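You operate a simulated robot arm through the tools that you are given. There is no shell and no other tool. Be economical: measure what you need, move in short steps, check, and stop when the job is done.

The job below is to be done with a simulated robot arm. You get a single attempt, and the scene is never put back.

TASK
Zero the reader on the blank at BLUE, then read vial Y7.
Fine: reader dial on BLUE; the blank vial goes back to the low grey rack, vial Y7 stays in the well; leave the other vials alone.
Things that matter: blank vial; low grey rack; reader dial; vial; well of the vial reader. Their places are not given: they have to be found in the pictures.

It is judged by the outcome, as a careful person would: the job done as asked, and still so three seconds after it is handed in. It fails if anything else is knocked over, pushed out of place, dropped, spilled or broken.

THE ROBOT
A 7-joint arm with a two-finger parallel gripper, fixed in place. Base frame: the origin is at the foot of the arm, x ahead of it, y to its left, z up; the work surface is at about z = 0.759. Units: m, rad, N and s.
With the tool pointing down near the work surface it reaches from about 0.2 to 0.68 m from the base axis. Its first joint turns from -1.152 to 1.152 rad. Payload 2.4 kg.
The tool frame sits at the grasp point between the pads (the TCP): z along the fingers, y along the line on which they close. The tips reach 0.03 m beyond it. The gripper opens to 0.094 m. The fingers are 0.028 m wide and 0.01 m thick; the gripper's body (0.05 by 0.096 m) begins 0.055 m behind the TCP.
Orientation is that of the tool frame in the base frame, as [roll, pitch, yaw] about the fixed x, y, z axes, in that order (R = Rz(yaw) Ry(pitch) Rx(roll)). With the fingers straight down and closing along the base's y, the tool's x points along the base's -x, its y along +y and its z along -z.

THE INTERFACE
- The arm moves only by the tool move_arm. Its argument "plan" is a list of rows, each a list of 3 entries, a list of its own where there are three numbers: the shift along the tool's x, y, z in m, then the turn, a rotation vector about the tool's x, y, z in rad, then the closure, from 0 (fully open) to 1 (shut). In form: [[[tx, ty, tz], [wx, wy, wz], hand], ...]. A call has 1 to 10 rows; each row shifts and turns the commanded pose from where the row before left it, along the tool's axes as they then stand. Rows are played at 5 a second. More than 0.05 m and 0.15 rad between two rows, or a gripper value outside its range, and nothing of the call is played. Where a pose cannot be reached the arm comes as near as it can. A force on the tool above 40 N (or 10 N above the force at the start of the call, whichever is more), or a blocked arm, ends the call early, and 0.2 s more pass. The fingers move at their own pace (about 0.153 m/s each) and stop on an object; they squeeze with about 23 N. The grip force told is the motor's: it shows also when the fingers shut on nothing. Time passes only in rows, and 0.2 s behind the last, so rows that do not move let the fingers close. It gives the time, the measured TCP pose, the force on the tool (base axes), the opening and the grip force at its end, in the units of the frame above (readings bear some noise), with the torque about the TCP (base axes, N m) and any sound that the robot's microphone picked up.
- Cameras (640 x 400 px; columns grow to the right, rows downward): "scene" is fixed at [0.0241, 0.4616, 1.4424]; the picture's right is [-0.87, -0.50, 0.00], its down [-0.29, 0.51, -0.81] and it looks along [0.41, -0.70, -0.58] (base axes); focal length 351 px, centre (320, 200). "wrist" rides on the gripper at [0.076, 0.014, -0.103] in the tool frame; the picture's right is [-0.18, 0.98, 0.00], its down [-0.75, -0.14, -0.64] and it looks along [-0.63, -0.12, 0.77] (tool axes); focal length 243 px, centre (320, 200).
- grab_frame(camera): a new picture of that camera. It takes no simulated time.
- point_at(camera, pixels): for up to 12 pixels [column, row] of the newest picture of that camera ("zoom" is the newest enlarged one), the place [x, y, z] in the base frame of the surface seen there, good to about 0.002 m. It takes no simulated time.
- zoom(camera, box): a new picture of the part [left, top, right, bottom] of that camera's present view, enlarged. It takes no simulated time.
- close_job(): hands the job in; it is judged then, once.

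Go step by step. Measure first, check grasps and placings, and put right what went wrong. The budget is 80 turns and 54 pictures, counting those below and the enlarged ones. Unless the task says otherwise, let go and move clear before handing in, and close with one line.

The tools are called after ">>>" by a JSON object that holds its "method" and its "body". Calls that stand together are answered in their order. move_arm: Moves the arm, as the interface text tells. Its arguments: {"type":"object","properties":{"plan":{"type":"array","items":{"type":"array"}}},"required":["plan"]} The other tools are called the same way: grab_frame (camera) takes a picture; point_at (camera, pixels) gives the place of the surface under pixels of a picture; zoom (camera, box) takes an enlarged picture of a part of a camera's view; close_job () hands the job in.

At the start:

```text
t: 0.0
ee_pos: [0.3068, -0.0968, 1.1592]
orientation: [-3.141, 0.001, 3.141]
wrist_force: [-0.3, -0.2, -0.4]
moment: [-0.04, 0.04, -0.02]
grip_width: 0.0941
grasp_force: 0.1
```

scene: 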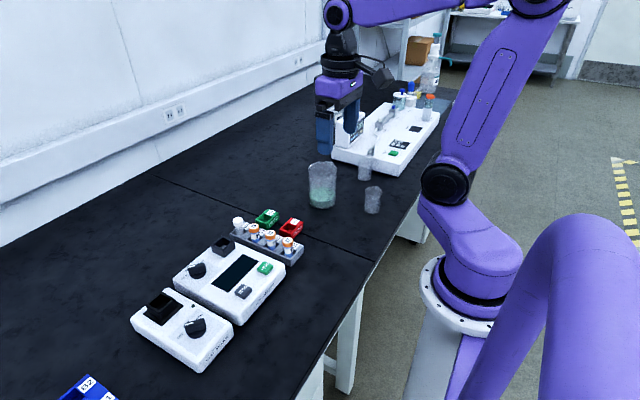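
wrist: 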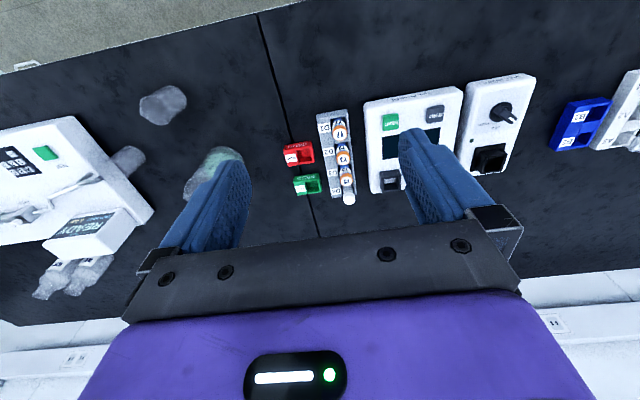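

The scene picture shows a reader (about 230,275), another box with a dial (about 185,330), and a grey rack with vials at (268,243). I'll zoom in on these.

>>> {"method": "zoom", "body": {"camera": "scene", "box": [120, 200, 320, 380]}}

>>> {"method": "zoom", "body": {"camera": "wrist", "box": [270, 60, 560, 220]}}

```text
2.22 times, centred on (220, 290) of scene
```

zoom: 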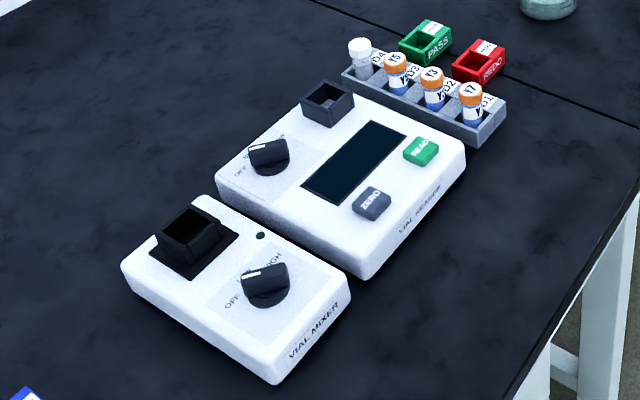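

```text
2.21 times, centred on (415, 140) of wrist
```

zoom: 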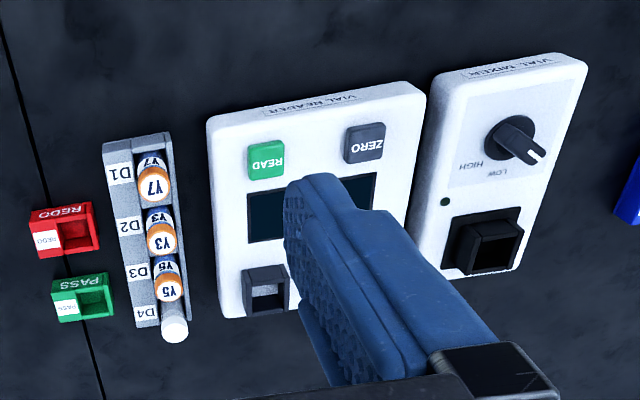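

The blank (white cap) is in D4 and Y7 is in D1. The reader has a dial, a dark well, and ZERO and READ buttons, so I'll take closer views and measure them.

>>> {"method": "zoom", "body": {"camera": "scene", "box": [170, 205, 310, 330]}}

>>> {"method": "zoom", "body": {"camera": "scene", "box": [220, 205, 310, 270]}}

>>> {"method": "zoom", "body": {"camera": "scene", "box": [170, 230, 250, 290]}}

```text
3.20 times, centred on (240, 268) of scene
```

zoom: 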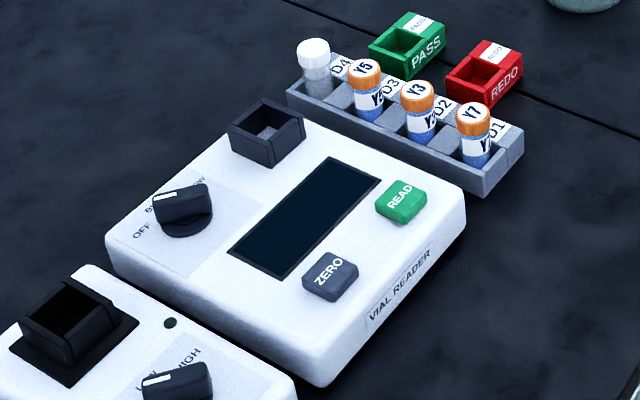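

```text
6.15 times, centred on (265, 238) of scene
```

zoom: 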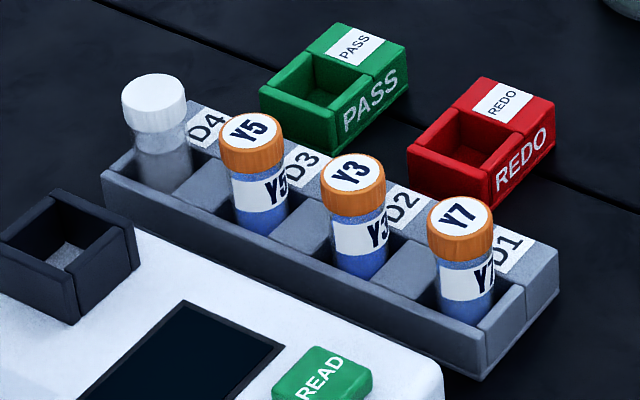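

```text
6.67 times, centred on (210, 260) of scene
```

zoom: 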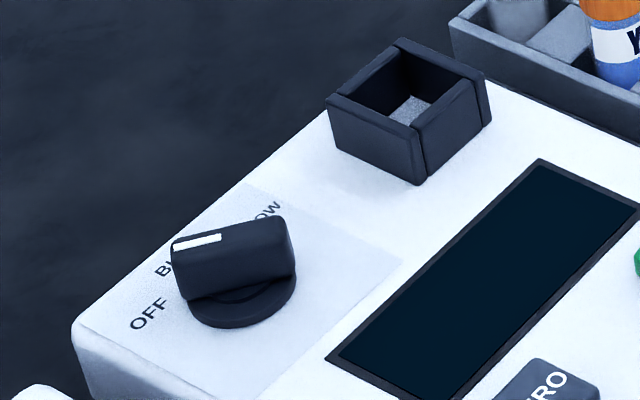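

The dial has OFF, BLUE and what is probably YELLOW; its white pointer is near BL/OFF. I'll measure the dial and well in this zoom, then the vials.

>>> {"method": "point_at", "body": {"camera": "zoom", "pixels": [[178, 244], [218, 237], [288, 232], [148, 313], [162, 268], [272, 208], [402, 42], [332, 100], [420, 130], [486, 78], [410, 110], [250, 320]]}}

>>> {"method": "point_at", "body": {"camera": "scene", "pixels": [[238, 220], [252.5, 227], [269.5, 234], [287, 241], [231, 232], [291, 267], [303, 249], [255, 288], [243, 291], [265, 267], [236, 245]]}}

```text
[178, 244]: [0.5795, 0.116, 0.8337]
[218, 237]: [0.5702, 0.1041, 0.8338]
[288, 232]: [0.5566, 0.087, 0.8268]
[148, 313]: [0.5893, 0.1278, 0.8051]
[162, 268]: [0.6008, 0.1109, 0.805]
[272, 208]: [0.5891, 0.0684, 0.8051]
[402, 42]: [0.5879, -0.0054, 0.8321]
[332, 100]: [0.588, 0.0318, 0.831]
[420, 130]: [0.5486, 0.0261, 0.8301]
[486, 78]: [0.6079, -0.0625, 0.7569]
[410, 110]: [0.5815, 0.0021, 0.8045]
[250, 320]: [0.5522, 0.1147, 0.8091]
```

```text
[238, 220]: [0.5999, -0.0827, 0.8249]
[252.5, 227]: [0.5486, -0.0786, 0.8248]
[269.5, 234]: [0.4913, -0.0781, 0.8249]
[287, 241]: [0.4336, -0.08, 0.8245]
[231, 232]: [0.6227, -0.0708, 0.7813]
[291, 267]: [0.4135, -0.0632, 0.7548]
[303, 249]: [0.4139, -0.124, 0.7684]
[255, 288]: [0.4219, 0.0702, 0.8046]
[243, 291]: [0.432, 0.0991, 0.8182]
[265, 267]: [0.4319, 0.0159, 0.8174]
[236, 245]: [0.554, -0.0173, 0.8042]
```

The vials stand in a row along x at y ≈ -0.08: D4 at x ≈ 0.60, D1 at x ≈ 0.434. The dial is near (0.565, 0.10) and the well near (0.569, 0.013). I'll move the wrist to look down at the dial.

>>> {"method": "move_arm", "body": {"plan": [[[-0.0155, 0.0295, 0.0265], [0, 0, 0], 0], [[-0.0155, 0.0295, 0.0265], [0, 0, 0], 0], [[-0.0155, 0.0295, 0.0265], [0, 0, 0], 0], [[-0.0155, 0.0295, 0.0265], [0, 0, 0], 0], [[-0.0155, 0.0295, 0.0265], [0, 0, 0], 0], [[-0.0155, 0.0295, 0.0265], [0, 0, 0], 0], [[0, 0, 0], [0, 0, 0], 0]]}}

>>> {"method": "grab_frame", "body": {"camera": "wrist"}}

```text
t: 1.6
ee_pos: [0.3969, 0.0808, 1.0025]
orientation: [-3.141, 0.0, -3.14]
wrist_force: [0.8, -0.8, -0.4]
moment: [0.04, 0.02, 0.03]
grip_width: 0.094
grasp_force: 0.1
```

```text
46 pictures are left
```

wrist: 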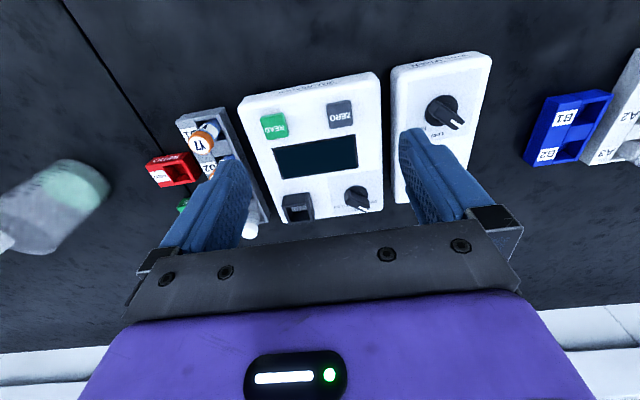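

The dial is at (358,198) and well at (298,207). I'll zoom in on both.

>>> {"method": "zoom", "body": {"camera": "wrist", "box": [270, 165, 400, 235]}}

```text
4.92 times, centred on (335, 200) of wrist
```

zoom: 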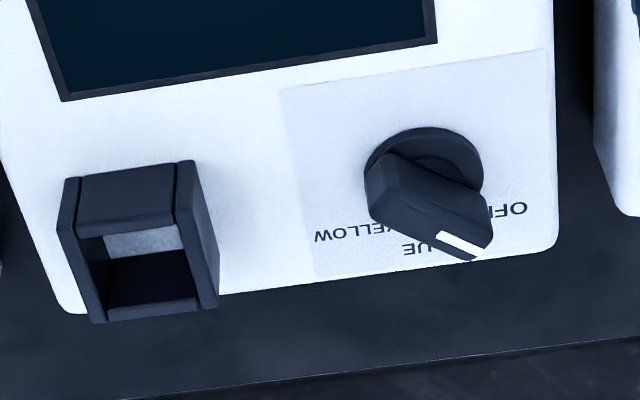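

Labels run OFF (right), BLUE (behind the pointer), YELLOW (left); I'll measure the label and knob geometry.

>>> {"method": "point_at", "body": {"camera": "zoom", "pixels": [[522, 208], [495, 212], [404, 250], [432, 246], [318, 238], [395, 230], [440, 238], [475, 257], [380, 170], [425, 132], [370, 160], [480, 165]]}}

>>> {"method": "point_at", "body": {"camera": "wrist", "pixels": [[282, 197], [308, 193], [288, 223], [312, 220], [295, 203]]}}

```text
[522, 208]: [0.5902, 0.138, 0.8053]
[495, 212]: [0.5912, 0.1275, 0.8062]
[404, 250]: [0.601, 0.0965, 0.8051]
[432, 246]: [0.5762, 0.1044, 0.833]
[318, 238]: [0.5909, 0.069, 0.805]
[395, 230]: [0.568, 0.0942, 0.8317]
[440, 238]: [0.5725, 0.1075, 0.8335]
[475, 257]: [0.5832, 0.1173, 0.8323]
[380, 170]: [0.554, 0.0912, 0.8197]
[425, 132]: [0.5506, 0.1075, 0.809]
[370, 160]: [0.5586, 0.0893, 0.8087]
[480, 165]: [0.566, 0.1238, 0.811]
```

```text
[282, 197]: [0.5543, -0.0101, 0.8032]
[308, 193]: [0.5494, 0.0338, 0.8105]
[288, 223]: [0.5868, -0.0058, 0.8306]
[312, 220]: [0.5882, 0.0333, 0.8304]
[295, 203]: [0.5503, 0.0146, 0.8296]
```

The dial's centre is about (0.5665, 0.1055). OFF lies at +45°, BLUE straight ahead (+x) and YELLOW at -45°, and the pointer is now at OFF. I'll go above the dial and turn the gripper to straddle the knob bar.

>>> {"method": "move_arm", "body": {"plan": [[[-0.0423, 0.0061, 0.025], [0, 0, 0], 0.4], [[-0.0423, 0.0061, 0.025], [0, 0, 0], 0.4], [[-0.0423, 0.0061, 0.025], [0, 0, 0], 0.4], [[-0.0423, 0.0061, 0.025], [0, 0, 0], 0.4], [[0, 0, 0], [0, 0, -0.131], 0.4], [[0, 0, 0], [0, 0, -0.131], 0.4], [[0, 0, 0], [0, 0, -0.131], 0.4], [[0, 0, 0], [0, 0, -0.131], 0.4], [[0, 0, 0], [0, 0, -0.131], 0.4], [[0, 0, 0], [0, 0, -0.131], 0.4]]}}

>>> {"method": "zoom", "body": {"camera": "wrist", "box": [220, 120, 420, 245]}}

>>> {"method": "zoom", "body": {"camera": "scene", "box": [150, 190, 310, 300]}}

```text
t: 3.8
ee_pos: [0.568, 0.1055, 0.9011]
orientation: [-3.141, 0.0, -2.353]
wrist_force: [0.3, -0.4, 0.2]
moment: [-0.01, -0.01, 0.0]
grip_width: 0.0566
grasp_force: 0.0
```

```text
3.20 times, centred on (320, 182) of wrist
```

zoom: 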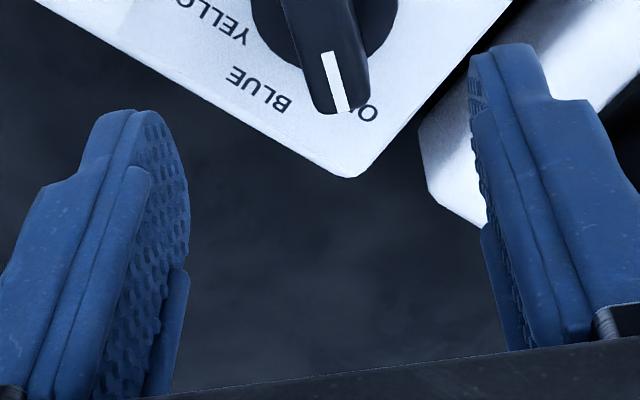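

```text
3.64 times, centred on (230, 245) of scene
```

zoom: 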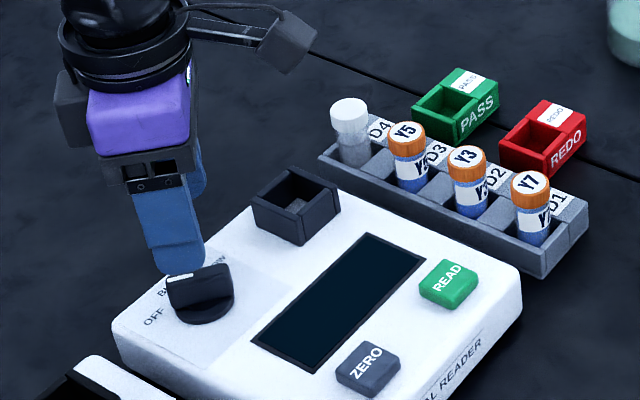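

The knob lies between the fingers. I'll check its heading and centre, and the BLUE label, from this nearly overhead view.

>>> {"method": "point_at", "body": {"camera": "wrist", "pixels": [[300.6, 148], [323.2, 138], [326, 152.5], [317, 152], [334.5, 150], [309, 124], [331, 122], [293, 142], [308, 152], [298.5, 127], [342, 126]]}}

>>> {"method": "grab_frame", "body": {"camera": "wrist"}}

```text
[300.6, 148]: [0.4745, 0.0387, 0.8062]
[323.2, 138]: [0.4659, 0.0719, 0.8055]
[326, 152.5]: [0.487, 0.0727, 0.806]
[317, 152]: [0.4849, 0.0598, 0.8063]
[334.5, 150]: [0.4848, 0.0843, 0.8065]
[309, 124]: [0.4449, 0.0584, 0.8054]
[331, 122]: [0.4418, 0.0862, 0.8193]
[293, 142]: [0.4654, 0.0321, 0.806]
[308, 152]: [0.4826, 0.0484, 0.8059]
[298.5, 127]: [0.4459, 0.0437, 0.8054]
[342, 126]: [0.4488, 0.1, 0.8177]
```

```text
42 pictures are left
```

wrist: 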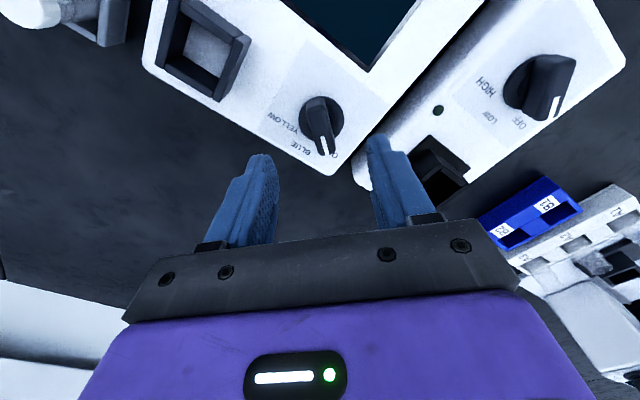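

Those readings belonged to the older frame, so I'll repeat them on this one.

>>> {"method": "point_at", "body": {"camera": "wrist", "pixels": [[300.6, 148], [323.2, 138], [326, 152.5], [317, 152], [334.5, 150], [308, 98], [326, 98], [293, 142], [308, 152], [299.5, 127], [343, 125], [335, 157]]}}

```text
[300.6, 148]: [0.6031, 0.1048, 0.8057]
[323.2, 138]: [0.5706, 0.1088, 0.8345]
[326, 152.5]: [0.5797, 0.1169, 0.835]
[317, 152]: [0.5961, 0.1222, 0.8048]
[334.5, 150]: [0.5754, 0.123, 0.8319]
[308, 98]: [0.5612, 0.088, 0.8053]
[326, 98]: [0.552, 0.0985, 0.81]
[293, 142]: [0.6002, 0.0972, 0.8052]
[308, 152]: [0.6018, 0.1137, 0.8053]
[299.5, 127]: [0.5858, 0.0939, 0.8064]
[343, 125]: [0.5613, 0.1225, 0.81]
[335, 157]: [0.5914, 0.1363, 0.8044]
```

The knob centre is (0.566, 0.105), at about 43°. I'll lower the fingers over the bar and close.

>>> {"method": "move_arm", "body": {"plan": [[[0.0008, 0.0007, 0.02], [0, 0, 0], 0.4], [[0, 0, 0.02], [0, 0, 0], 0.4], [[0, 0, 0.015], [0, 0, 0], 0.4], [[0, 0, 0], [0, 0, 0], 0.7], [[0, 0, 0], [0, 0, 0], 0.9], [[0, 0, 0], [0, 0, 0], 0.9]]}}

>>> {"method": "grab_frame", "body": {"camera": "wrist"}}

```text
t: 5.2
ee_pos: [0.5694, 0.1065, 0.8443]
orientation: [-3.141, 0.0, -2.353]
wrist_force: [-0.3, 6.1, -0.2]
moment: [-0.03, 0.14, 0.03]
grip_width: 0.0148
grasp_force: 45.4
```

```text
41 pictures are left
```

wrist: 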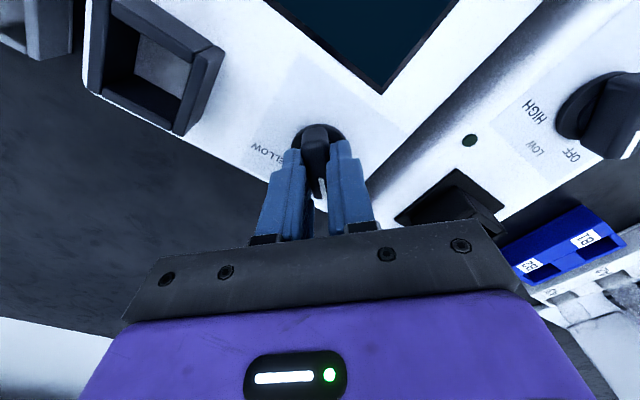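

The knob is held (opening 0.0148) with the bar at about 45°. I'll turn it clockwise from above by 45°, to BLUE.

>>> {"method": "move_arm", "body": {"plan": [[[0, -0.0003, 0], [0, 0, 0.131], 0.9], [[0, -0.0003, 0], [0, 0, 0.131], 0.9], [[0, -0.0003, 0], [0, 0, 0.131], 0.9], [[0, -0.0003, 0], [0, 0, 0.131], 0.9], [[0, -0.0003, 0], [0, 0, 0.131], 0.9], [[0, -0.0003, 0], [0, 0, 0.133], 0.9], [[0, 0, 0], [0, 0, 0], 0.9]]}}

>>> {"method": "grab_frame", "body": {"camera": "wrist"}}

```text
t: 6.8
ee_pos: [0.5678, 0.1066, 0.8445]
orientation: [-3.141, 0.0, 3.14]
wrist_force: [5.5, 23.3, -27.2]
moment: [0.52, -0.83, -0.02]
grip_width: 0.0148
grasp_force: 44.8
```

```text
40 pictures are left
```

wrist: 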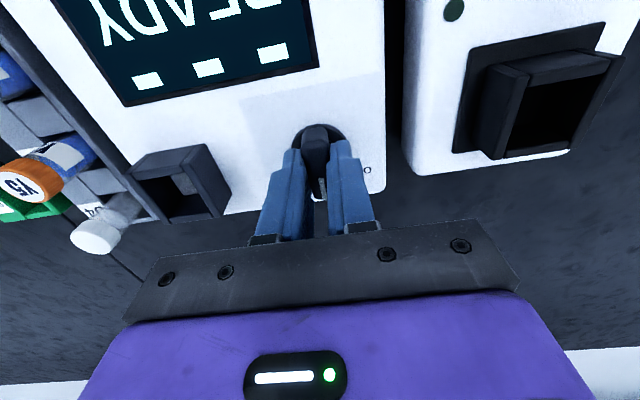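

The reader shows READY and the knob points ahead. I'll release, rise and inspect the dial.

>>> {"method": "move_arm", "body": {"plan": [[[0, 0, 0], [0, 0, 0], 0.6], [[0, 0, 0], [0, 0, 0], 0.5], [[0, 0, -0.03], [0, 0, 0], 0.4], [[0, 0, -0.04], [0, 0, 0], 0.4], [[0.02, 0, -0.04], [0, 0, 0], 0.4], [[0.03, 0, -0.02], [0, 0, 0], 0.4], [[0.03, 0, 0], [0, 0, 0], 0.4], [[0, 0, 0], [0, 0, 0], 0.4]]}}

>>> {"method": "zoom", "body": {"camera": "wrist", "box": [190, 50, 430, 210]}}

>>> {"method": "zoom", "body": {"camera": "scene", "box": [160, 200, 310, 310]}}

```text
t: 8.6
ee_pos: [0.4882, 0.1035, 0.9745]
orientation: [-3.141, 0.001, 3.138]
wrist_force: [0.7, 0.5, -0.8]
moment: [-0.01, -0.02, 0.0]
grip_width: 0.0566
grasp_force: 0.1
```

```text
2.50 times, centred on (310, 130) of wrist
```

zoom: 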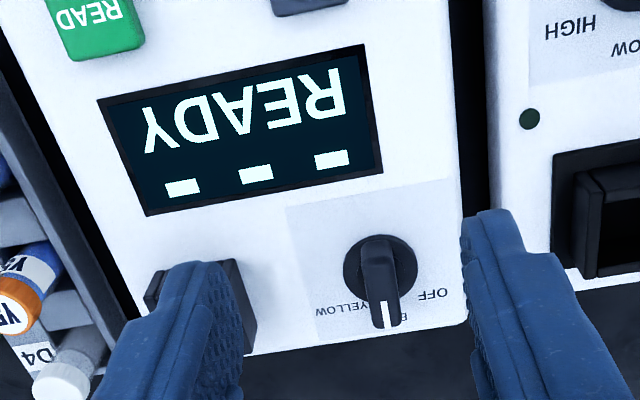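

```text
3.64 times, centred on (235, 255) of scene
```

zoom: 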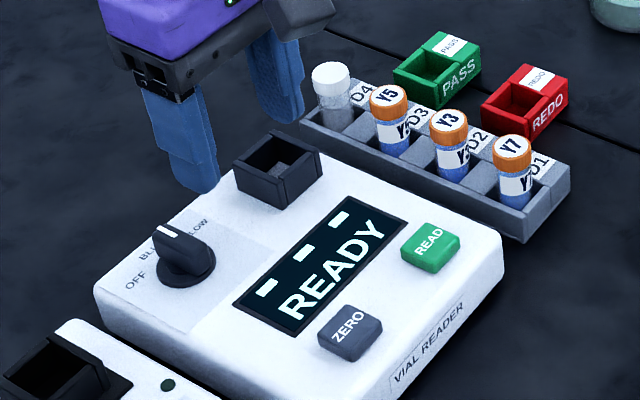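

The dial points at BLUE and the display reads READY. Next I'll move above the rack to measure the blank precisely.

>>> {"method": "move_arm", "body": {"plan": [[[-0.003, -0.046, 0.004], [0, 0, 0], 0.4], [[-0.003, -0.046, 0.004], [0, 0, 0], 0.4], [[-0.003, -0.046, 0.004], [0, 0, 0], 0.4], [[-0.003, -0.046, 0.004], [0, 0, 0], 0.4], [[0, 0, 0], [0, 0, 0], 0.4]]}}

>>> {"method": "grab_frame", "body": {"camera": "wrist"}}

>>> {"method": "zoom", "body": {"camera": "wrist", "box": [220, 90, 420, 215]}}

```text
t: 9.8
ee_pos: [0.4979, -0.0798, 0.96]
orientation: [3.141, -0.001, 3.14]
wrist_force: [-0.4, -0.8, -0.4]
moment: [0.02, 0.02, 0.02]
grip_width: 0.0564
grasp_force: 0.0
```

```text
37 pictures are left
```

wrist: 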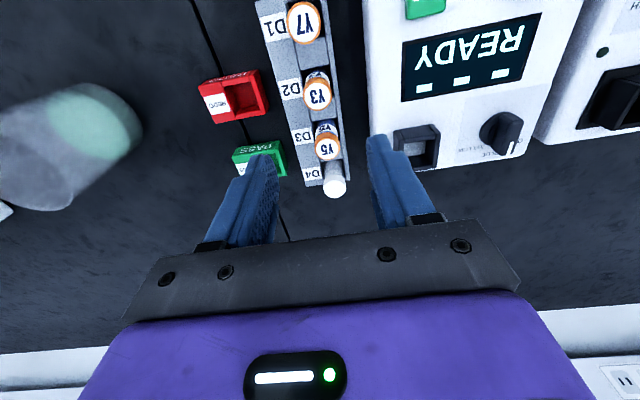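

```text
3.20 times, centred on (320, 152) of wrist
```

zoom: 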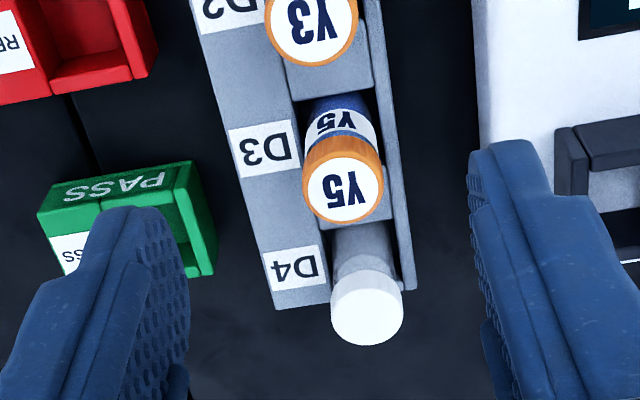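

The blank's cap is at zoom (367,308). I'll measure its edges and centre, and the other caps and rack edges.

>>> {"method": "point_at", "body": {"camera": "zoom", "pixels": [[367, 310], [334, 308], [400, 308], [367, 341], [366, 278], [404, 285], [344, 190], [300, 292], [325, 240], [350, 80], [175, 165], [205, 270]]}}

>>> {"method": "point_at", "body": {"camera": "wrist", "pixels": [[304, 22], [288, 22], [320, 22], [304, 40], [400, 131], [437, 126], [405, 165], [436, 163], [418, 150], [398, 145], [418, 130]]}}

```text
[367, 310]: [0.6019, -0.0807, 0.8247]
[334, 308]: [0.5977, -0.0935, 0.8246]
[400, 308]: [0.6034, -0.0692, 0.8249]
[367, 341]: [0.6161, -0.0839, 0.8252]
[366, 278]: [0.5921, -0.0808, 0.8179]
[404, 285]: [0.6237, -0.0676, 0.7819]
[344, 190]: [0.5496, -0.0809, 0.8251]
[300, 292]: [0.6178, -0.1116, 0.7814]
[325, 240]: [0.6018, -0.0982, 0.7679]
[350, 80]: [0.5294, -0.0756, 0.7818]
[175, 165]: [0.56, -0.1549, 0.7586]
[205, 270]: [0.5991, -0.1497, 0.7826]
```

```text
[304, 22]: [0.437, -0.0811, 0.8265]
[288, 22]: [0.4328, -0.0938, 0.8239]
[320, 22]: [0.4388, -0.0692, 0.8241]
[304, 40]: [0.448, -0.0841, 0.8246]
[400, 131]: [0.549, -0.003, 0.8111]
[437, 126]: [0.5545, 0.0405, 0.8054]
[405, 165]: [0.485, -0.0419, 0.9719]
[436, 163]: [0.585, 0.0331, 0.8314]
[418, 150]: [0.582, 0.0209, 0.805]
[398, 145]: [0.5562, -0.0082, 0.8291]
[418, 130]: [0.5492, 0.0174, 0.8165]
```

The blank is centred at (0.603, -0.0815) with its cap top at 0.825. Y7 is at (0.436, -0.0815) and the well centre at about (0.5685, 0.0137). I'll descend over the blank and stop short of it to check alignment.

>>> {"method": "move_arm", "body": {"plan": [[[-0.035, -0.0005, 0], [0, 0, 0], 0.4], [[-0.035, -0.0005, 0], [0, 0, 0], 0.4], [[-0.035, -0.0005, 0], [0, 0, 0], 0.4], [[0, 0, 0.045], [0, 0, 0], 0.4], [[0, 0, 0.025], [0, 0, 0], 0.4], [[0, 0, 0], [0, 0, 0], 0.4]]}}

>>> {"method": "grab_frame", "body": {"camera": "wrist"}}

```text
t: 11.2
ee_pos: [0.605, -0.0799, 0.8894]
orientation: [3.141, 0.0, 3.141]
wrist_force: [0.1, -0.7, -0.1]
moment: [0.0, 0.04, -0.01]
grip_width: 0.0563
grasp_force: 0.0
```

```text
35 pictures are left
```

wrist: 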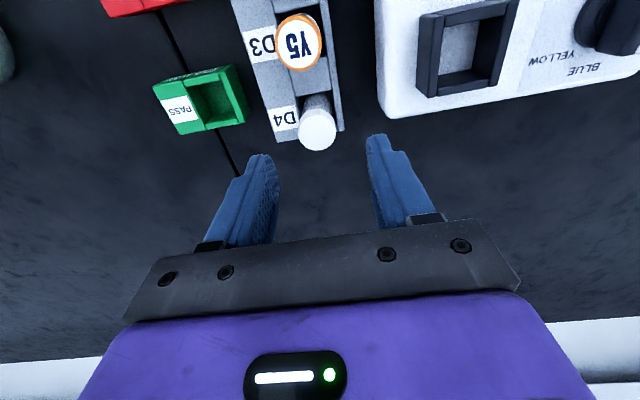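

I have a good view of the cap (318,131) and the well (467,50), so I'll re-measure both from here.

>>> {"method": "point_at", "body": {"camera": "wrist", "pixels": [[318, 131], [302, 131], [334, 131], [319, 149], [420, 30], [517, 5], [421, 90], [502, 86], [440, 80], [455, 65], [465, 45], [490, 70]]}}

>>> {"method": "zoom", "body": {"camera": "wrist", "box": [400, 0, 530, 100]}}

```text
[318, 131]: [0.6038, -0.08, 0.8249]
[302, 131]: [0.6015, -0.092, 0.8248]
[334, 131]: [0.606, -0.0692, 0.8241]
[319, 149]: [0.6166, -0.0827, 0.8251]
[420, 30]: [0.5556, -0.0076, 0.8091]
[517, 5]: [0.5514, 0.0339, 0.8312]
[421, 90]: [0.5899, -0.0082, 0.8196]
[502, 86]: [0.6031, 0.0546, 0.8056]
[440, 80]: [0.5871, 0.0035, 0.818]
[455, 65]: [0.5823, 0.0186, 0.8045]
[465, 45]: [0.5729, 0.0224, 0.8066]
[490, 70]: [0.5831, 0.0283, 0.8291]
```

```text
4.00 times, centred on (465, 50) of wrist
```

zoom: 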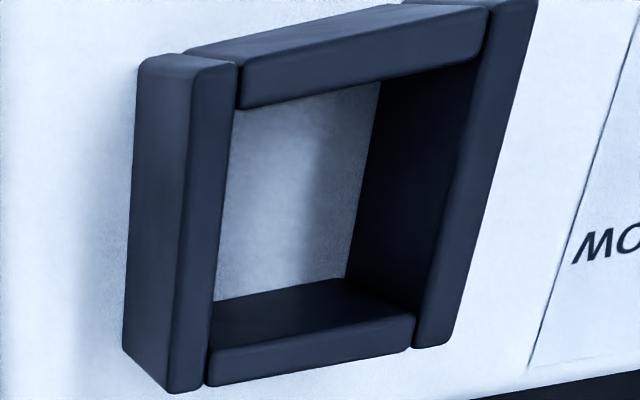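

I'll measure the rim's inner and outer edges from the zoom.

>>> {"method": "point_at", "body": {"camera": "zoom", "pixels": [[192, 200], [224, 200], [465, 200], [488, 200], [320, 334], [320, 362], [340, 40], [340, 78], [330, 20], [180, 380], [206, 300], [434, 300]]}}

```text
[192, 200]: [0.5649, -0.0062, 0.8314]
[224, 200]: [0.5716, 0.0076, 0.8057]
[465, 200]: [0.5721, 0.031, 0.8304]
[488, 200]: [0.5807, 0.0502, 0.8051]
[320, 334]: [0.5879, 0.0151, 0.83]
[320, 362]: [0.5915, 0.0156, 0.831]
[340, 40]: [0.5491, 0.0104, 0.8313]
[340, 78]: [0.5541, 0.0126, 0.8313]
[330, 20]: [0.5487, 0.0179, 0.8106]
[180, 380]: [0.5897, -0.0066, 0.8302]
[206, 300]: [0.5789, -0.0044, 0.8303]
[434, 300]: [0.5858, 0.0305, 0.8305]
```

The well centre is about (0.570, 0.014), with inner clearance of around 3 mm. I'll lower onto the blank and grip it high, so the fingertips stay above the well rim later.

>>> {"method": "move_arm", "body": {"plan": [[[0.0015, -0.0006, 0.025], [0, 0, 0], 0.4], [[0, 0, 0.025], [0, 0, 0], 0.4], [[0, 0, 0.012], [0, 0, 0], 0.4], [[0, 0, 0], [0, 0, 0], 0.6], [[0, 0, 0], [0, 0, 0], 0.75], [[0, 0, 0], [0, 0, 0], 0.8], [[0, 0, 0], [0, 0, 0], 0.8]]}}

>>> {"method": "zoom", "body": {"camera": "scene", "box": [190, 180, 310, 270]}}

```text
t: 12.8
ee_pos: [0.6029, -0.082, 0.8276]
orientation: [-3.141, 0.0, 3.14]
wrist_force: [-0.6, -0.1, -0.4]
moment: [-0.03, 0.03, 0.0]
grip_width: 0.0264
grasp_force: 22.7
```

```text
4.44 times, centred on (250, 225) of scene
```

zoom: 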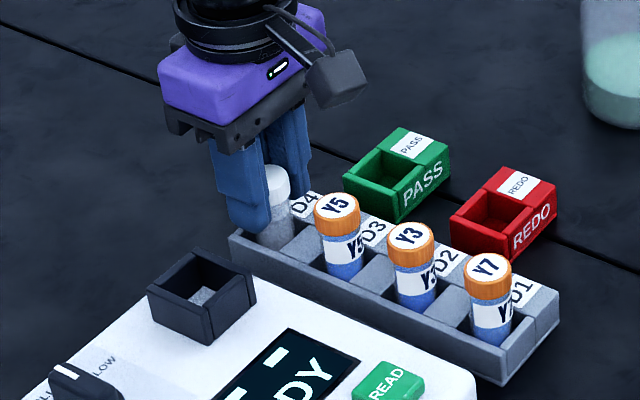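

The blank is gripped (0.0264). I'll lift it straight up 0.1 m and carry it over the well.

>>> {"method": "move_arm", "body": {"plan": [[[0, 0, -0.02], [0, 0, 0], 0.8], [[0, 0, -0.04], [0, 0, 0], 0.8], [[0, 0, -0.04], [0, 0, 0], 0.8], [[0.011, 0.032, 0], [0, 0, 0], 0.8], [[0.011, 0.032, 0], [0, 0, 0], 0.8], [[0.0106, 0.0318, 0], [0, 0, 0], 0.8], [[0, 0, 0], [0, 0, 0], 0.8], [[0, 0, 0], [0, 0, 0], 0.8]]}}

>>> {"method": "zoom", "body": {"camera": "scene", "box": [180, 170, 300, 260]}}

>>> {"method": "grab_frame", "body": {"camera": "wrist"}}

```text
t: 14.6
ee_pos: [0.5719, 0.0134, 0.927]
orientation: [3.14, 0.0, 3.141]
wrist_force: [-0.3, -0.4, -0.8]
moment: [-0.05, 0.03, 0.01]
grip_width: 0.0264
grasp_force: 22.9
```

```text
4.44 times, centred on (240, 215) of scene
```

zoom: 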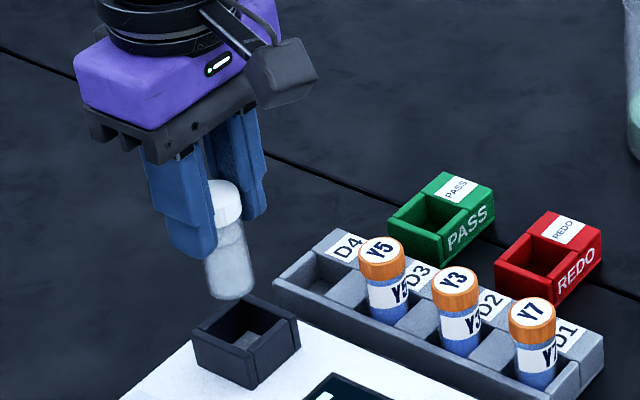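

```text
31 pictures are left
```

wrist: 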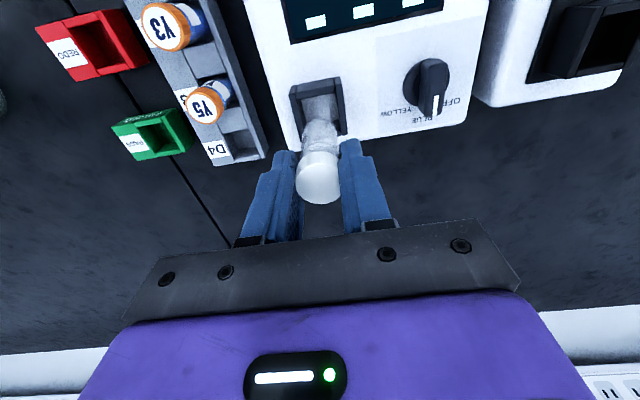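

The vial hangs straight over the well. I'll measure the cap and the vial's bottom edge.

>>> {"method": "point_at", "body": {"camera": "wrist", "pixels": [[320, 178], [320, 200], [320, 160], [302, 178], [338, 178], [320, 125], [304, 135]]}}

>>> {"method": "point_at", "body": {"camera": "zoom", "pixels": [[230, 292], [225, 200], [210, 280], [250, 280], [230, 250], [335, 285]]}}

```text
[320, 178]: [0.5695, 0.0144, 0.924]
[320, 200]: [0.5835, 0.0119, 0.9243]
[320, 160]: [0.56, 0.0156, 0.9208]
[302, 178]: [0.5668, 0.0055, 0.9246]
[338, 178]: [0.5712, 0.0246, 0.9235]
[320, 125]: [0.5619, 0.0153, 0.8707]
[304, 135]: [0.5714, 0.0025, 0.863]
```

```text
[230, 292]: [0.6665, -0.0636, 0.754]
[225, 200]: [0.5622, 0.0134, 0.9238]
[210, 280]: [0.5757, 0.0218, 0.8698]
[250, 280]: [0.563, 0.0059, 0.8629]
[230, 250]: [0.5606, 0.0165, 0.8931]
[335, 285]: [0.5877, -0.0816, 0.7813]
```

The vial is centred at about (0.571, 0.0145) with its bottom at about 0.863. I'll lower it 0.058 into the well.

>>> {"method": "move_arm", "body": {"plan": [[[0.0005, 0, 0.025], [0, 0, 0], 0.8], [[0, 0, 0.02], [0, 0, 0], 0.8], [[0, 0, 0.008], [0, 0, 0], 0.8], [[0, 0, 0.004], [0, 0, 0], 0.8], [[0, 0, 0.001], [0, 0, 0], 0.8], [[0, 0, 0], [0, 0, 0], 0.8]]}}

>>> {"method": "zoom", "body": {"camera": "scene", "box": [180, 190, 300, 280]}}

```text
t: 16.0
ee_pos: [0.572, 0.014, 0.8707]
orientation: [-3.141, 0.004, 3.137]
wrist_force: [1.8, -0.5, 16.9]
moment: [-0.16, -0.2, -0.02]
grip_width: 0.0263
grasp_force: 23.2
```

```text
4.44 times, centred on (240, 235) of scene
```

zoom: 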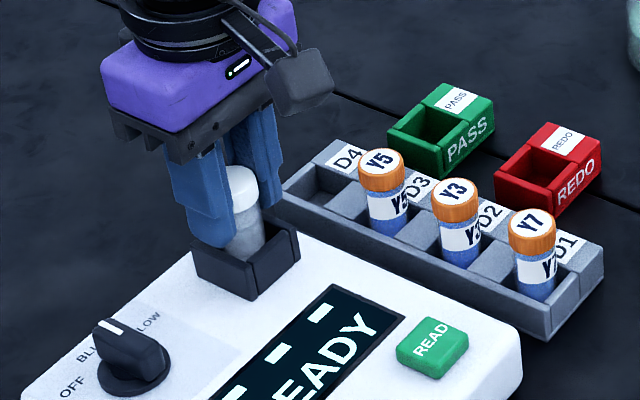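

It's seated (17 N upward). I'll release, rise, and check the vial.

>>> {"method": "move_arm", "body": {"plan": [[[0, 0, -0.001], [0, 0, 0], 0.8], [[0, 0, 0], [0, 0, 0], 0.6], [[0, 0, 0], [0, 0, 0], 0.5], [[0, 0, -0.04], [0, 0, 0], 0.5], [[0, 0, -0.04], [0, 0, 0], 0.5], [[0.03, 0, 0], [0, 0, 0], 0.5], [[0.04, 0, 0], [0, 0, 0], 0.5], [[0.04, 0, 0], [0, 0, 0], 0.5], [[0, 0, 0], [0, 0, 0], 0.5]]}}

>>> {"method": "grab_frame", "body": {"camera": "wrist"}}

>>> {"method": "zoom", "body": {"camera": "scene", "box": [170, 190, 310, 300]}}

```text
t: 18.0
ee_pos: [0.4603, 0.0123, 0.9508]
orientation: [-3.141, 0.0, 3.138]
wrist_force: [0.0, 0.5, -0.7]
moment: [0.03, 0.02, 0.0]
grip_width: 0.0471
grasp_force: 0.1
```

```text
29 pictures are left
```

wrist: 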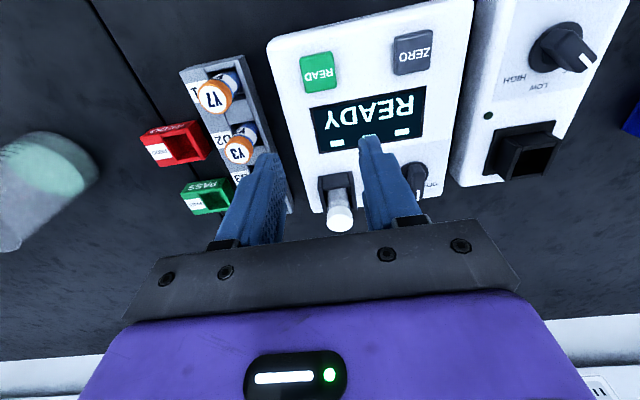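

```text
3.64 times, centred on (240, 245) of scene
```

zoom: 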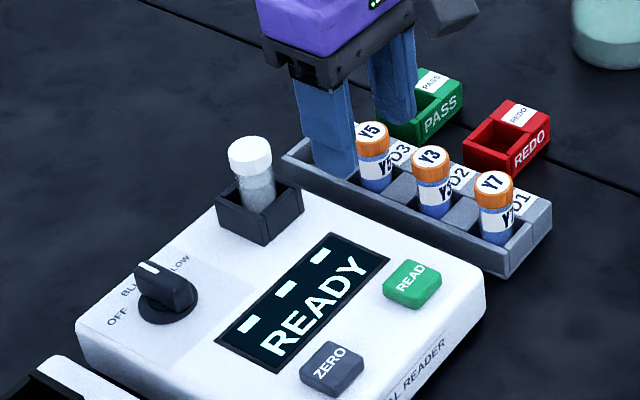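

The blank stands upright in the well. I'll measure both buttons, at wrist pixels (413,53) and (320,72).

>>> {"method": "point_at", "body": {"camera": "wrist", "pixels": [[413, 53], [397, 40], [430, 38], [397, 68], [428, 66], [319, 72], [305, 60], [332, 57], [308, 86], [335, 84]]}}

```text
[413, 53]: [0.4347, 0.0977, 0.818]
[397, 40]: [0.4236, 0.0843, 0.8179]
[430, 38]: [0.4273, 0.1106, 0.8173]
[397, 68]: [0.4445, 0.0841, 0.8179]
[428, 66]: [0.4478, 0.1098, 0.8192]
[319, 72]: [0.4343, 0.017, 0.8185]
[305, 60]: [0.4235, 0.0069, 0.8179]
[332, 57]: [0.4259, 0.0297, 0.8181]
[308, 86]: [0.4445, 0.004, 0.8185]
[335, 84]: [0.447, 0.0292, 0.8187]
```

ZERO is centred at (0.435, 0.098, 0.818) and READ at (0.435, 0.017, 0.818). I'll close the fingers and hover over ZERO.

>>> {"method": "move_arm", "body": {"plan": [[[0.008, 0.029, 0], [0, 0, 0], 1.0], [[0.008, 0.029, 0], [0, 0, 0], 1.0], [[0.009, 0.0277, 0.01], [0, 0, 0], 1.0], [[0, 0, 0.035], [0, 0, 0], 1.0], [[0, 0, 0.035], [0, 0, 0], 1.0], [[0, 0, 0], [0, 0, 0], 1.0]]}}

>>> {"method": "zoom", "body": {"camera": "scene", "box": [170, 220, 310, 320]}}

```text
t: 19.4
ee_pos: [0.4344, 0.1018, 0.8722]
orientation: [3.141, 0.0, 3.14]
wrist_force: [0.1, 0.2, 1.1]
moment: [0.0, -0.01, 0.05]
grip_width: 0.0001
grasp_force: 22.9
```

```text
4.00 times, centred on (240, 270) of scene
```

zoom: 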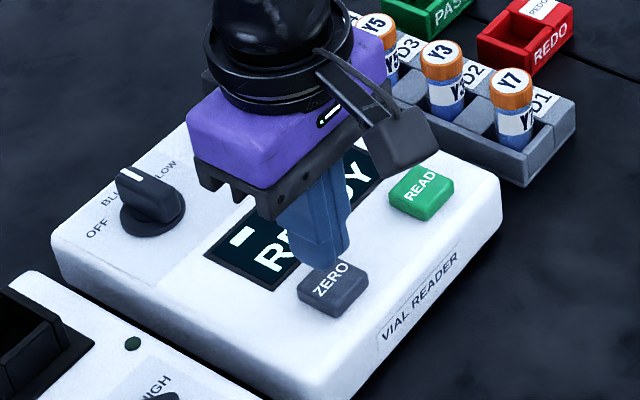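

The tip is above ZERO. I'll press slowly and come back up.

>>> {"method": "move_arm", "body": {"plan": [[[0, -0.003, 0.02], [0, 0, 0], 1.0], [[0, 0, 0.003], [0, 0, 0], 1.0], [[0, 0, 0.003], [0, 0, 0], 1.0], [[0, 0, 0.002], [0, 0, 0], 1.0]]}}

>>> {"method": "zoom", "body": {"camera": "scene", "box": [170, 220, 310, 320]}}

```text
t: 20.4
ee_pos: [0.4356, 0.0965, 0.8418]
orientation: [3.141, 0.002, 3.139]
wrist_force: [0.6, 0.4, 6.8]
moment: [0.01, 0.01, 0.03]
grip_width: 0.0
grasp_force: 22.8
heard: click
```

```text
4.00 times, centred on (240, 270) of scene
```

zoom: 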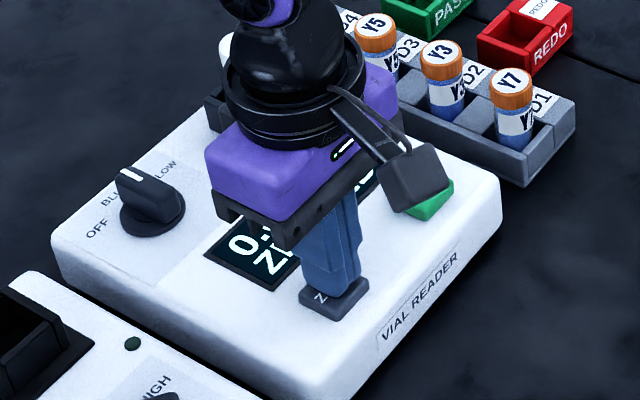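

There was a click and the display changed. I'll lift off and read the display.

>>> {"method": "move_arm", "body": {"plan": [[[0, 0, -0.03], [0, 0, 0], 1.0], [[0, 0, -0.045], [0, 0, 0], 0.8], [[0, 0, -0.045], [0, 0, 0], 0.5], [[-0.02, -0.04, 0], [0, 0, 0], 0.5], [[-0.02, -0.0435, 0], [0, 0, 0], 0.5], [[0, 0, 0], [0, 0, 0], 0.5]]}}

>>> {"method": "grab_frame", "body": {"camera": "wrist"}}

```text
t: 21.8
ee_pos: [0.479, 0.0125, 0.9603]
orientation: [-3.141, -0.002, 3.139]
wrist_force: [0.2, -0.4, -0.5]
moment: [0.0, 0.03, -0.01]
grip_width: 0.047
grasp_force: 0.1
```

```text
25 pictures are left
```

wrist: 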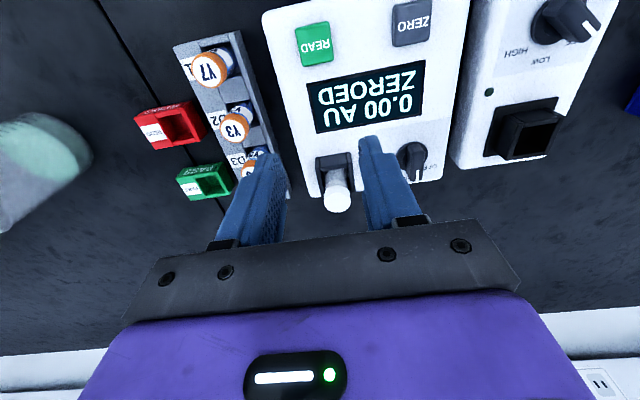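

The display reads "0.00 AU ZEROED". I'll measure the blank in the well before picking it up.

>>> {"method": "point_at", "body": {"camera": "wrist", "pixels": [[337, 200], [337, 211], [325, 200], [350, 200]]}}

```text
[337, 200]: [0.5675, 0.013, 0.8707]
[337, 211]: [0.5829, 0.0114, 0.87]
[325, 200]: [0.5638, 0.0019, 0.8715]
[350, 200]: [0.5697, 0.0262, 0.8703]
```

The cap is at (0.570, 0.014), top 0.8705. I'll go over it, descend and grip.

>>> {"method": "move_arm", "body": {"plan": [[[-0.045, 0.0005, 0], [0, 0, 0], 0.5], [[-0.046, 0.0005, 0], [0, 0, 0], 0.5], [[0, 0, 0], [0, 0, 0], 0.5], [[0, 0, 0.04], [0, 0, 0], 0.5], [[0, 0, 0.035], [0, 0, 0], 0.5], [[0, 0, 0.015], [0, 0, 0], 0.5], [[0, 0, 0], [0, 0, 0], 0.7], [[0, 0, 0], [0, 0, 0], 0.8], [[0, 0, 0], [0, 0, 0], 0.8]]}}

>>> {"method": "zoom", "body": {"camera": "scene", "box": [180, 190, 300, 280]}}

```text
t: 23.8
ee_pos: [0.5662, 0.0149, 0.8712]
orientation: [-3.14, 0.001, 3.141]
wrist_force: [-0.5, 0.4, -0.2]
moment: [0.02, -0.02, 0.02]
grip_width: 0.0266
grasp_force: 23.0
```

```text
4.44 times, centred on (240, 235) of scene
```

zoom: 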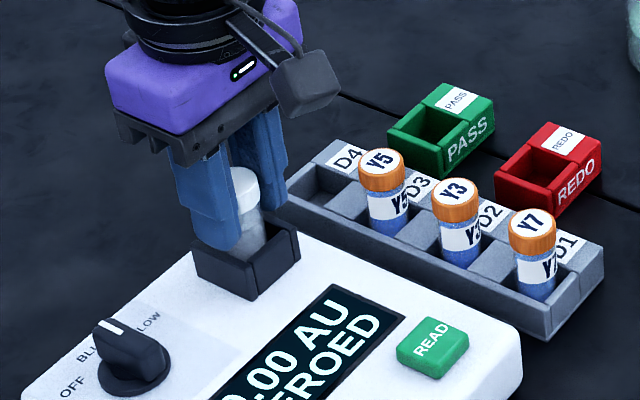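

The blank is gripped. I'll lift it and carry it back above D4, then check alignment.

>>> {"method": "move_arm", "body": {"plan": [[[0, 0, -0.02], [0, 0, 0], 0.8], [[0, 0, -0.04], [0, 0, 0], 0.8], [[-0.008, -0.0245, 0], [0, 0, 0], 0.8], [[-0.0085, -0.0245, 0], [0, 0, 0], 0.8], [[-0.0085, -0.0245, 0], [0, 0, 0], 0.8], [[-0.008, -0.0235, 0], [0, 0, 0], 0.8], [[0, 0, 0], [0, 0, 0], 0.8], [[0, 0, 0], [0, 0, 0], 0.8]]}}

>>> {"method": "zoom", "body": {"camera": "scene", "box": [190, 180, 310, 270]}}

>>> {"method": "zoom", "body": {"camera": "wrist", "box": [230, 90, 390, 210]}}

```text
t: 25.6
ee_pos: [0.5999, -0.0835, 0.9334]
orientation: [-3.141, 0.001, 3.138]
wrist_force: [0.0, -0.3, 0.0]
moment: [0.0, 0.0, 0.02]
grip_width: 0.0266
grasp_force: 23.0
```

```text
4.44 times, centred on (250, 225) of scene
```

zoom: 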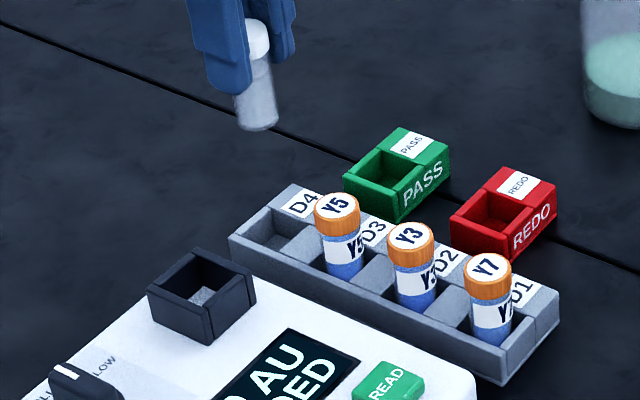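

```text
3.33 times, centred on (310, 150) of wrist
```

zoom: 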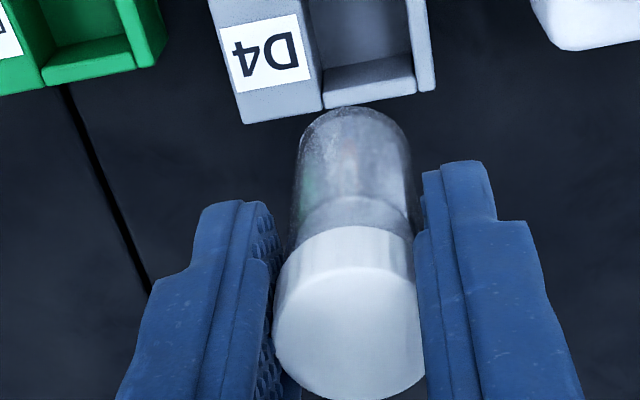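

I'll measure the vial cap and body and the D4 slot edges from this view.

>>> {"method": "point_at", "body": {"camera": "zoom", "pixels": [[350, 345], [350, 395], [350, 270], [278, 345], [420, 345], [355, 115], [302, 160], [405, 160], [372, 98], [370, 75], [318, 90], [428, 80]]}}

>>> {"method": "zoom", "body": {"camera": "scene", "box": [225, 210, 275, 250]}}

```text
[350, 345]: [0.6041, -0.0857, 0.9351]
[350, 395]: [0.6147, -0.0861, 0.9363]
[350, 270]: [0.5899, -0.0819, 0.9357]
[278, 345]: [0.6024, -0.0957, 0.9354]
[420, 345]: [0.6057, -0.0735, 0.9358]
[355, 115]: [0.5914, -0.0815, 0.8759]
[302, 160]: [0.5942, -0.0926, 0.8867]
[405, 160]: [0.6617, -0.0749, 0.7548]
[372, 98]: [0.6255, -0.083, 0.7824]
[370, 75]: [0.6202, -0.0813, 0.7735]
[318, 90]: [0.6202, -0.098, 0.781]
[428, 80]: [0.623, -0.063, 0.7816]
```

```text
10.00 times, centred on (250, 230) of scene
```

zoom: 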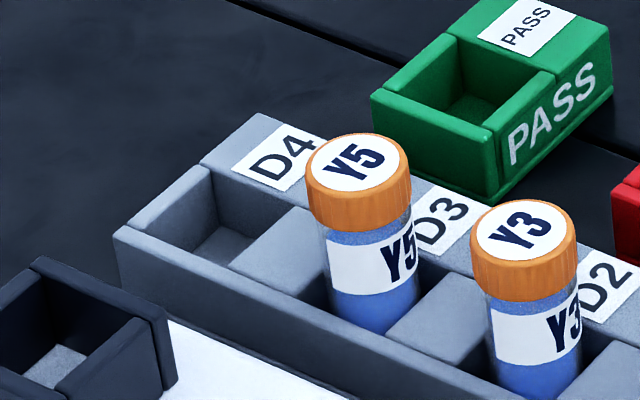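

>>> {"method": "point_at", "body": {"camera": "zoom", "pixels": [[220, 248], [208, 172], [195, 262], [150, 225], [285, 240], [258, 190], [240, 268], [310, 245], [300, 212], [228, 255]]}}

```text
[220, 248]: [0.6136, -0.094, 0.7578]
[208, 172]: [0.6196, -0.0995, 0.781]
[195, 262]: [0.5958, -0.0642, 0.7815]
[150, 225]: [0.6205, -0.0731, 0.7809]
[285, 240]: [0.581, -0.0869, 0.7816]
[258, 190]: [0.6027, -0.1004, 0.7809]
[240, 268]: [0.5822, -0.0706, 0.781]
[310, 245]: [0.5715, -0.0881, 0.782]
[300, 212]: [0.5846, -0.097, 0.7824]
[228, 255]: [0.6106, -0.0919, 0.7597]
```

The slot centre is about (0.603, -0.082); the vial is at (0.603, -0.084) and needs to come down 0.11. I'll shift 2 mm and lower it.

>>> {"method": "move_arm", "body": {"plan": [[[0, 0.002, 0.03], [0, 0, 0], 0.8], [[0, 0, 0.03], [0, 0, 0], 0.8], [[0, 0, 0.025], [0, 0, 0], 0.8], [[0, 0, 0.015], [0, 0, 0], 0.8], [[0, 0, 0.007], [0, 0, 0], 0.8], [[0, 0, 0.003], [0, 0, 0], 0.8], [[0, 0, 0], [0, 0, 0], 0.8]]}}

>>> {"method": "zoom", "body": {"camera": "scene", "box": [190, 180, 310, 270]}}

```text
t: 27.2
ee_pos: [0.6, -0.0821, 0.8245]
orientation: [3.141, 0.002, 3.14]
wrist_force: [-4.1, 1.4, 15.0]
moment: [0.08, 0.22, -0.01]
grip_width: 0.0266
grasp_force: 22.9
```

```text
4.44 times, centred on (250, 225) of scene
```

zoom: 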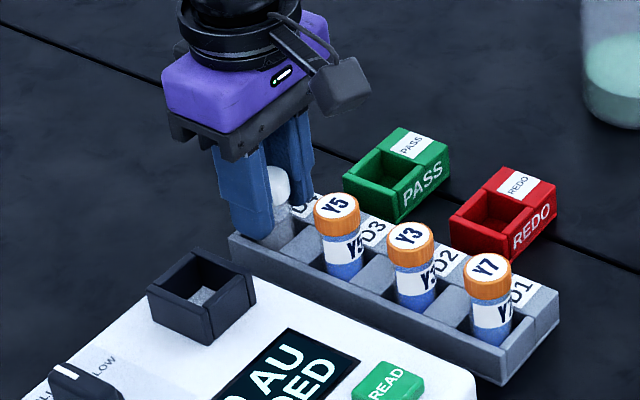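

It's seated at rack height with 15 N contact. I'll release, rise, and move above Y7.

>>> {"method": "move_arm", "body": {"plan": [[[0, 0, 0], [0, 0, 0], 0.6], [[0, 0, 0], [0, 0, 0], 0.45], [[0, 0, -0.03], [0, 0, 0], 0.45], [[0, 0, -0.04], [0, 0, 0], 0.45], [[0.043, 0, 0], [0, 0, 0], 0.45], [[0.042, 0, 0], [0, 0, 0], 0.45], [[0.042, 0, 0], [0, 0, 0], 0.45], [[0.036, 0, 0], [0, 0, 0], 0.45], [[0, 0, 0], [0, 0, 0], 0.45]]}}

>>> {"method": "grab_frame", "body": {"camera": "wrist"}}

>>> {"method": "zoom", "body": {"camera": "scene", "box": [190, 180, 310, 270]}}

```text
t: 29.2
ee_pos: [0.4328, -0.0832, 0.8916]
orientation: [-3.141, 0.0, 3.139]
wrist_force: [0.0, 0.5, 1.3]
moment: [0.0, -0.05, 0.02]
grip_width: 0.0519
grasp_force: 0.0
```

```text
19 pictures are left
```

wrist: 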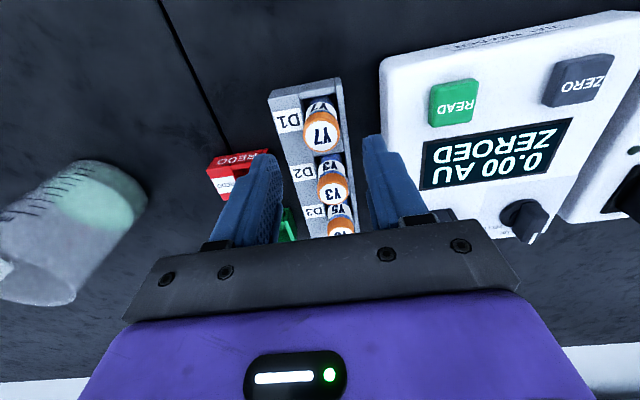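

```text
4.44 times, centred on (250, 225) of scene
```

zoom: 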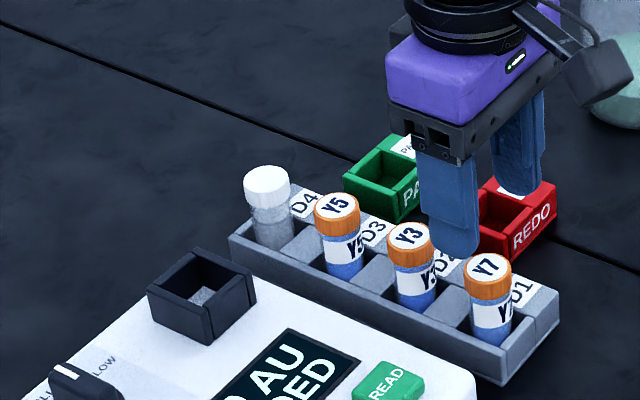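

The blank is upright in D4. I'll measure Y7's cap from here, at wrist pixel (321,130).

>>> {"method": "point_at", "body": {"camera": "wrist", "pixels": [[321, 130], [303, 130], [339, 130], [321, 150], [321, 114]]}}

```text
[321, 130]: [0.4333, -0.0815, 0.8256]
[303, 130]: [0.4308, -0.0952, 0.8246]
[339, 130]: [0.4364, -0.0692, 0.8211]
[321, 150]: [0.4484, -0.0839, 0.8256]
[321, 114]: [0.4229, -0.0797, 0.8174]
```

Y7's centre is (0.4355, -0.082). I'll lower and grip it at the same height as the blank.

>>> {"method": "move_arm", "body": {"plan": [[[-0.0027, 0.001, 0.025], [0, 0, 0], 0.45], [[0, 0, 0.025], [0, 0, 0], 0.45], [[0, 0, 0.0145], [0, 0, 0], 0.45], [[0, 0, 0], [0, 0, 0], 0.6], [[0, 0, 0], [0, 0, 0], 0.75], [[0, 0, 0], [0, 0, 0], 0.8], [[0, 0, 0], [0, 0, 0], 0.8]]}}

>>> {"method": "zoom", "body": {"camera": "scene", "box": [190, 180, 310, 270]}}

```text
t: 30.8
ee_pos: [0.439, -0.0826, 0.8278]
orientation: [3.141, 0.001, 3.139]
wrist_force: [-1.1, -0.1, 0.5]
moment: [0.0, 0.0, -0.02]
grip_width: 0.0265
grasp_force: 22.9
```

```text
4.44 times, centred on (250, 225) of scene
```

zoom: 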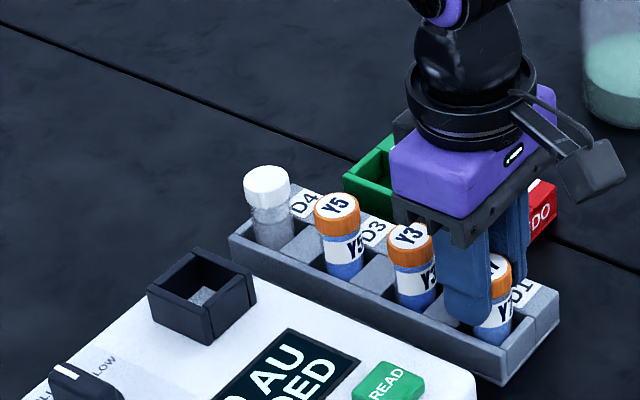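

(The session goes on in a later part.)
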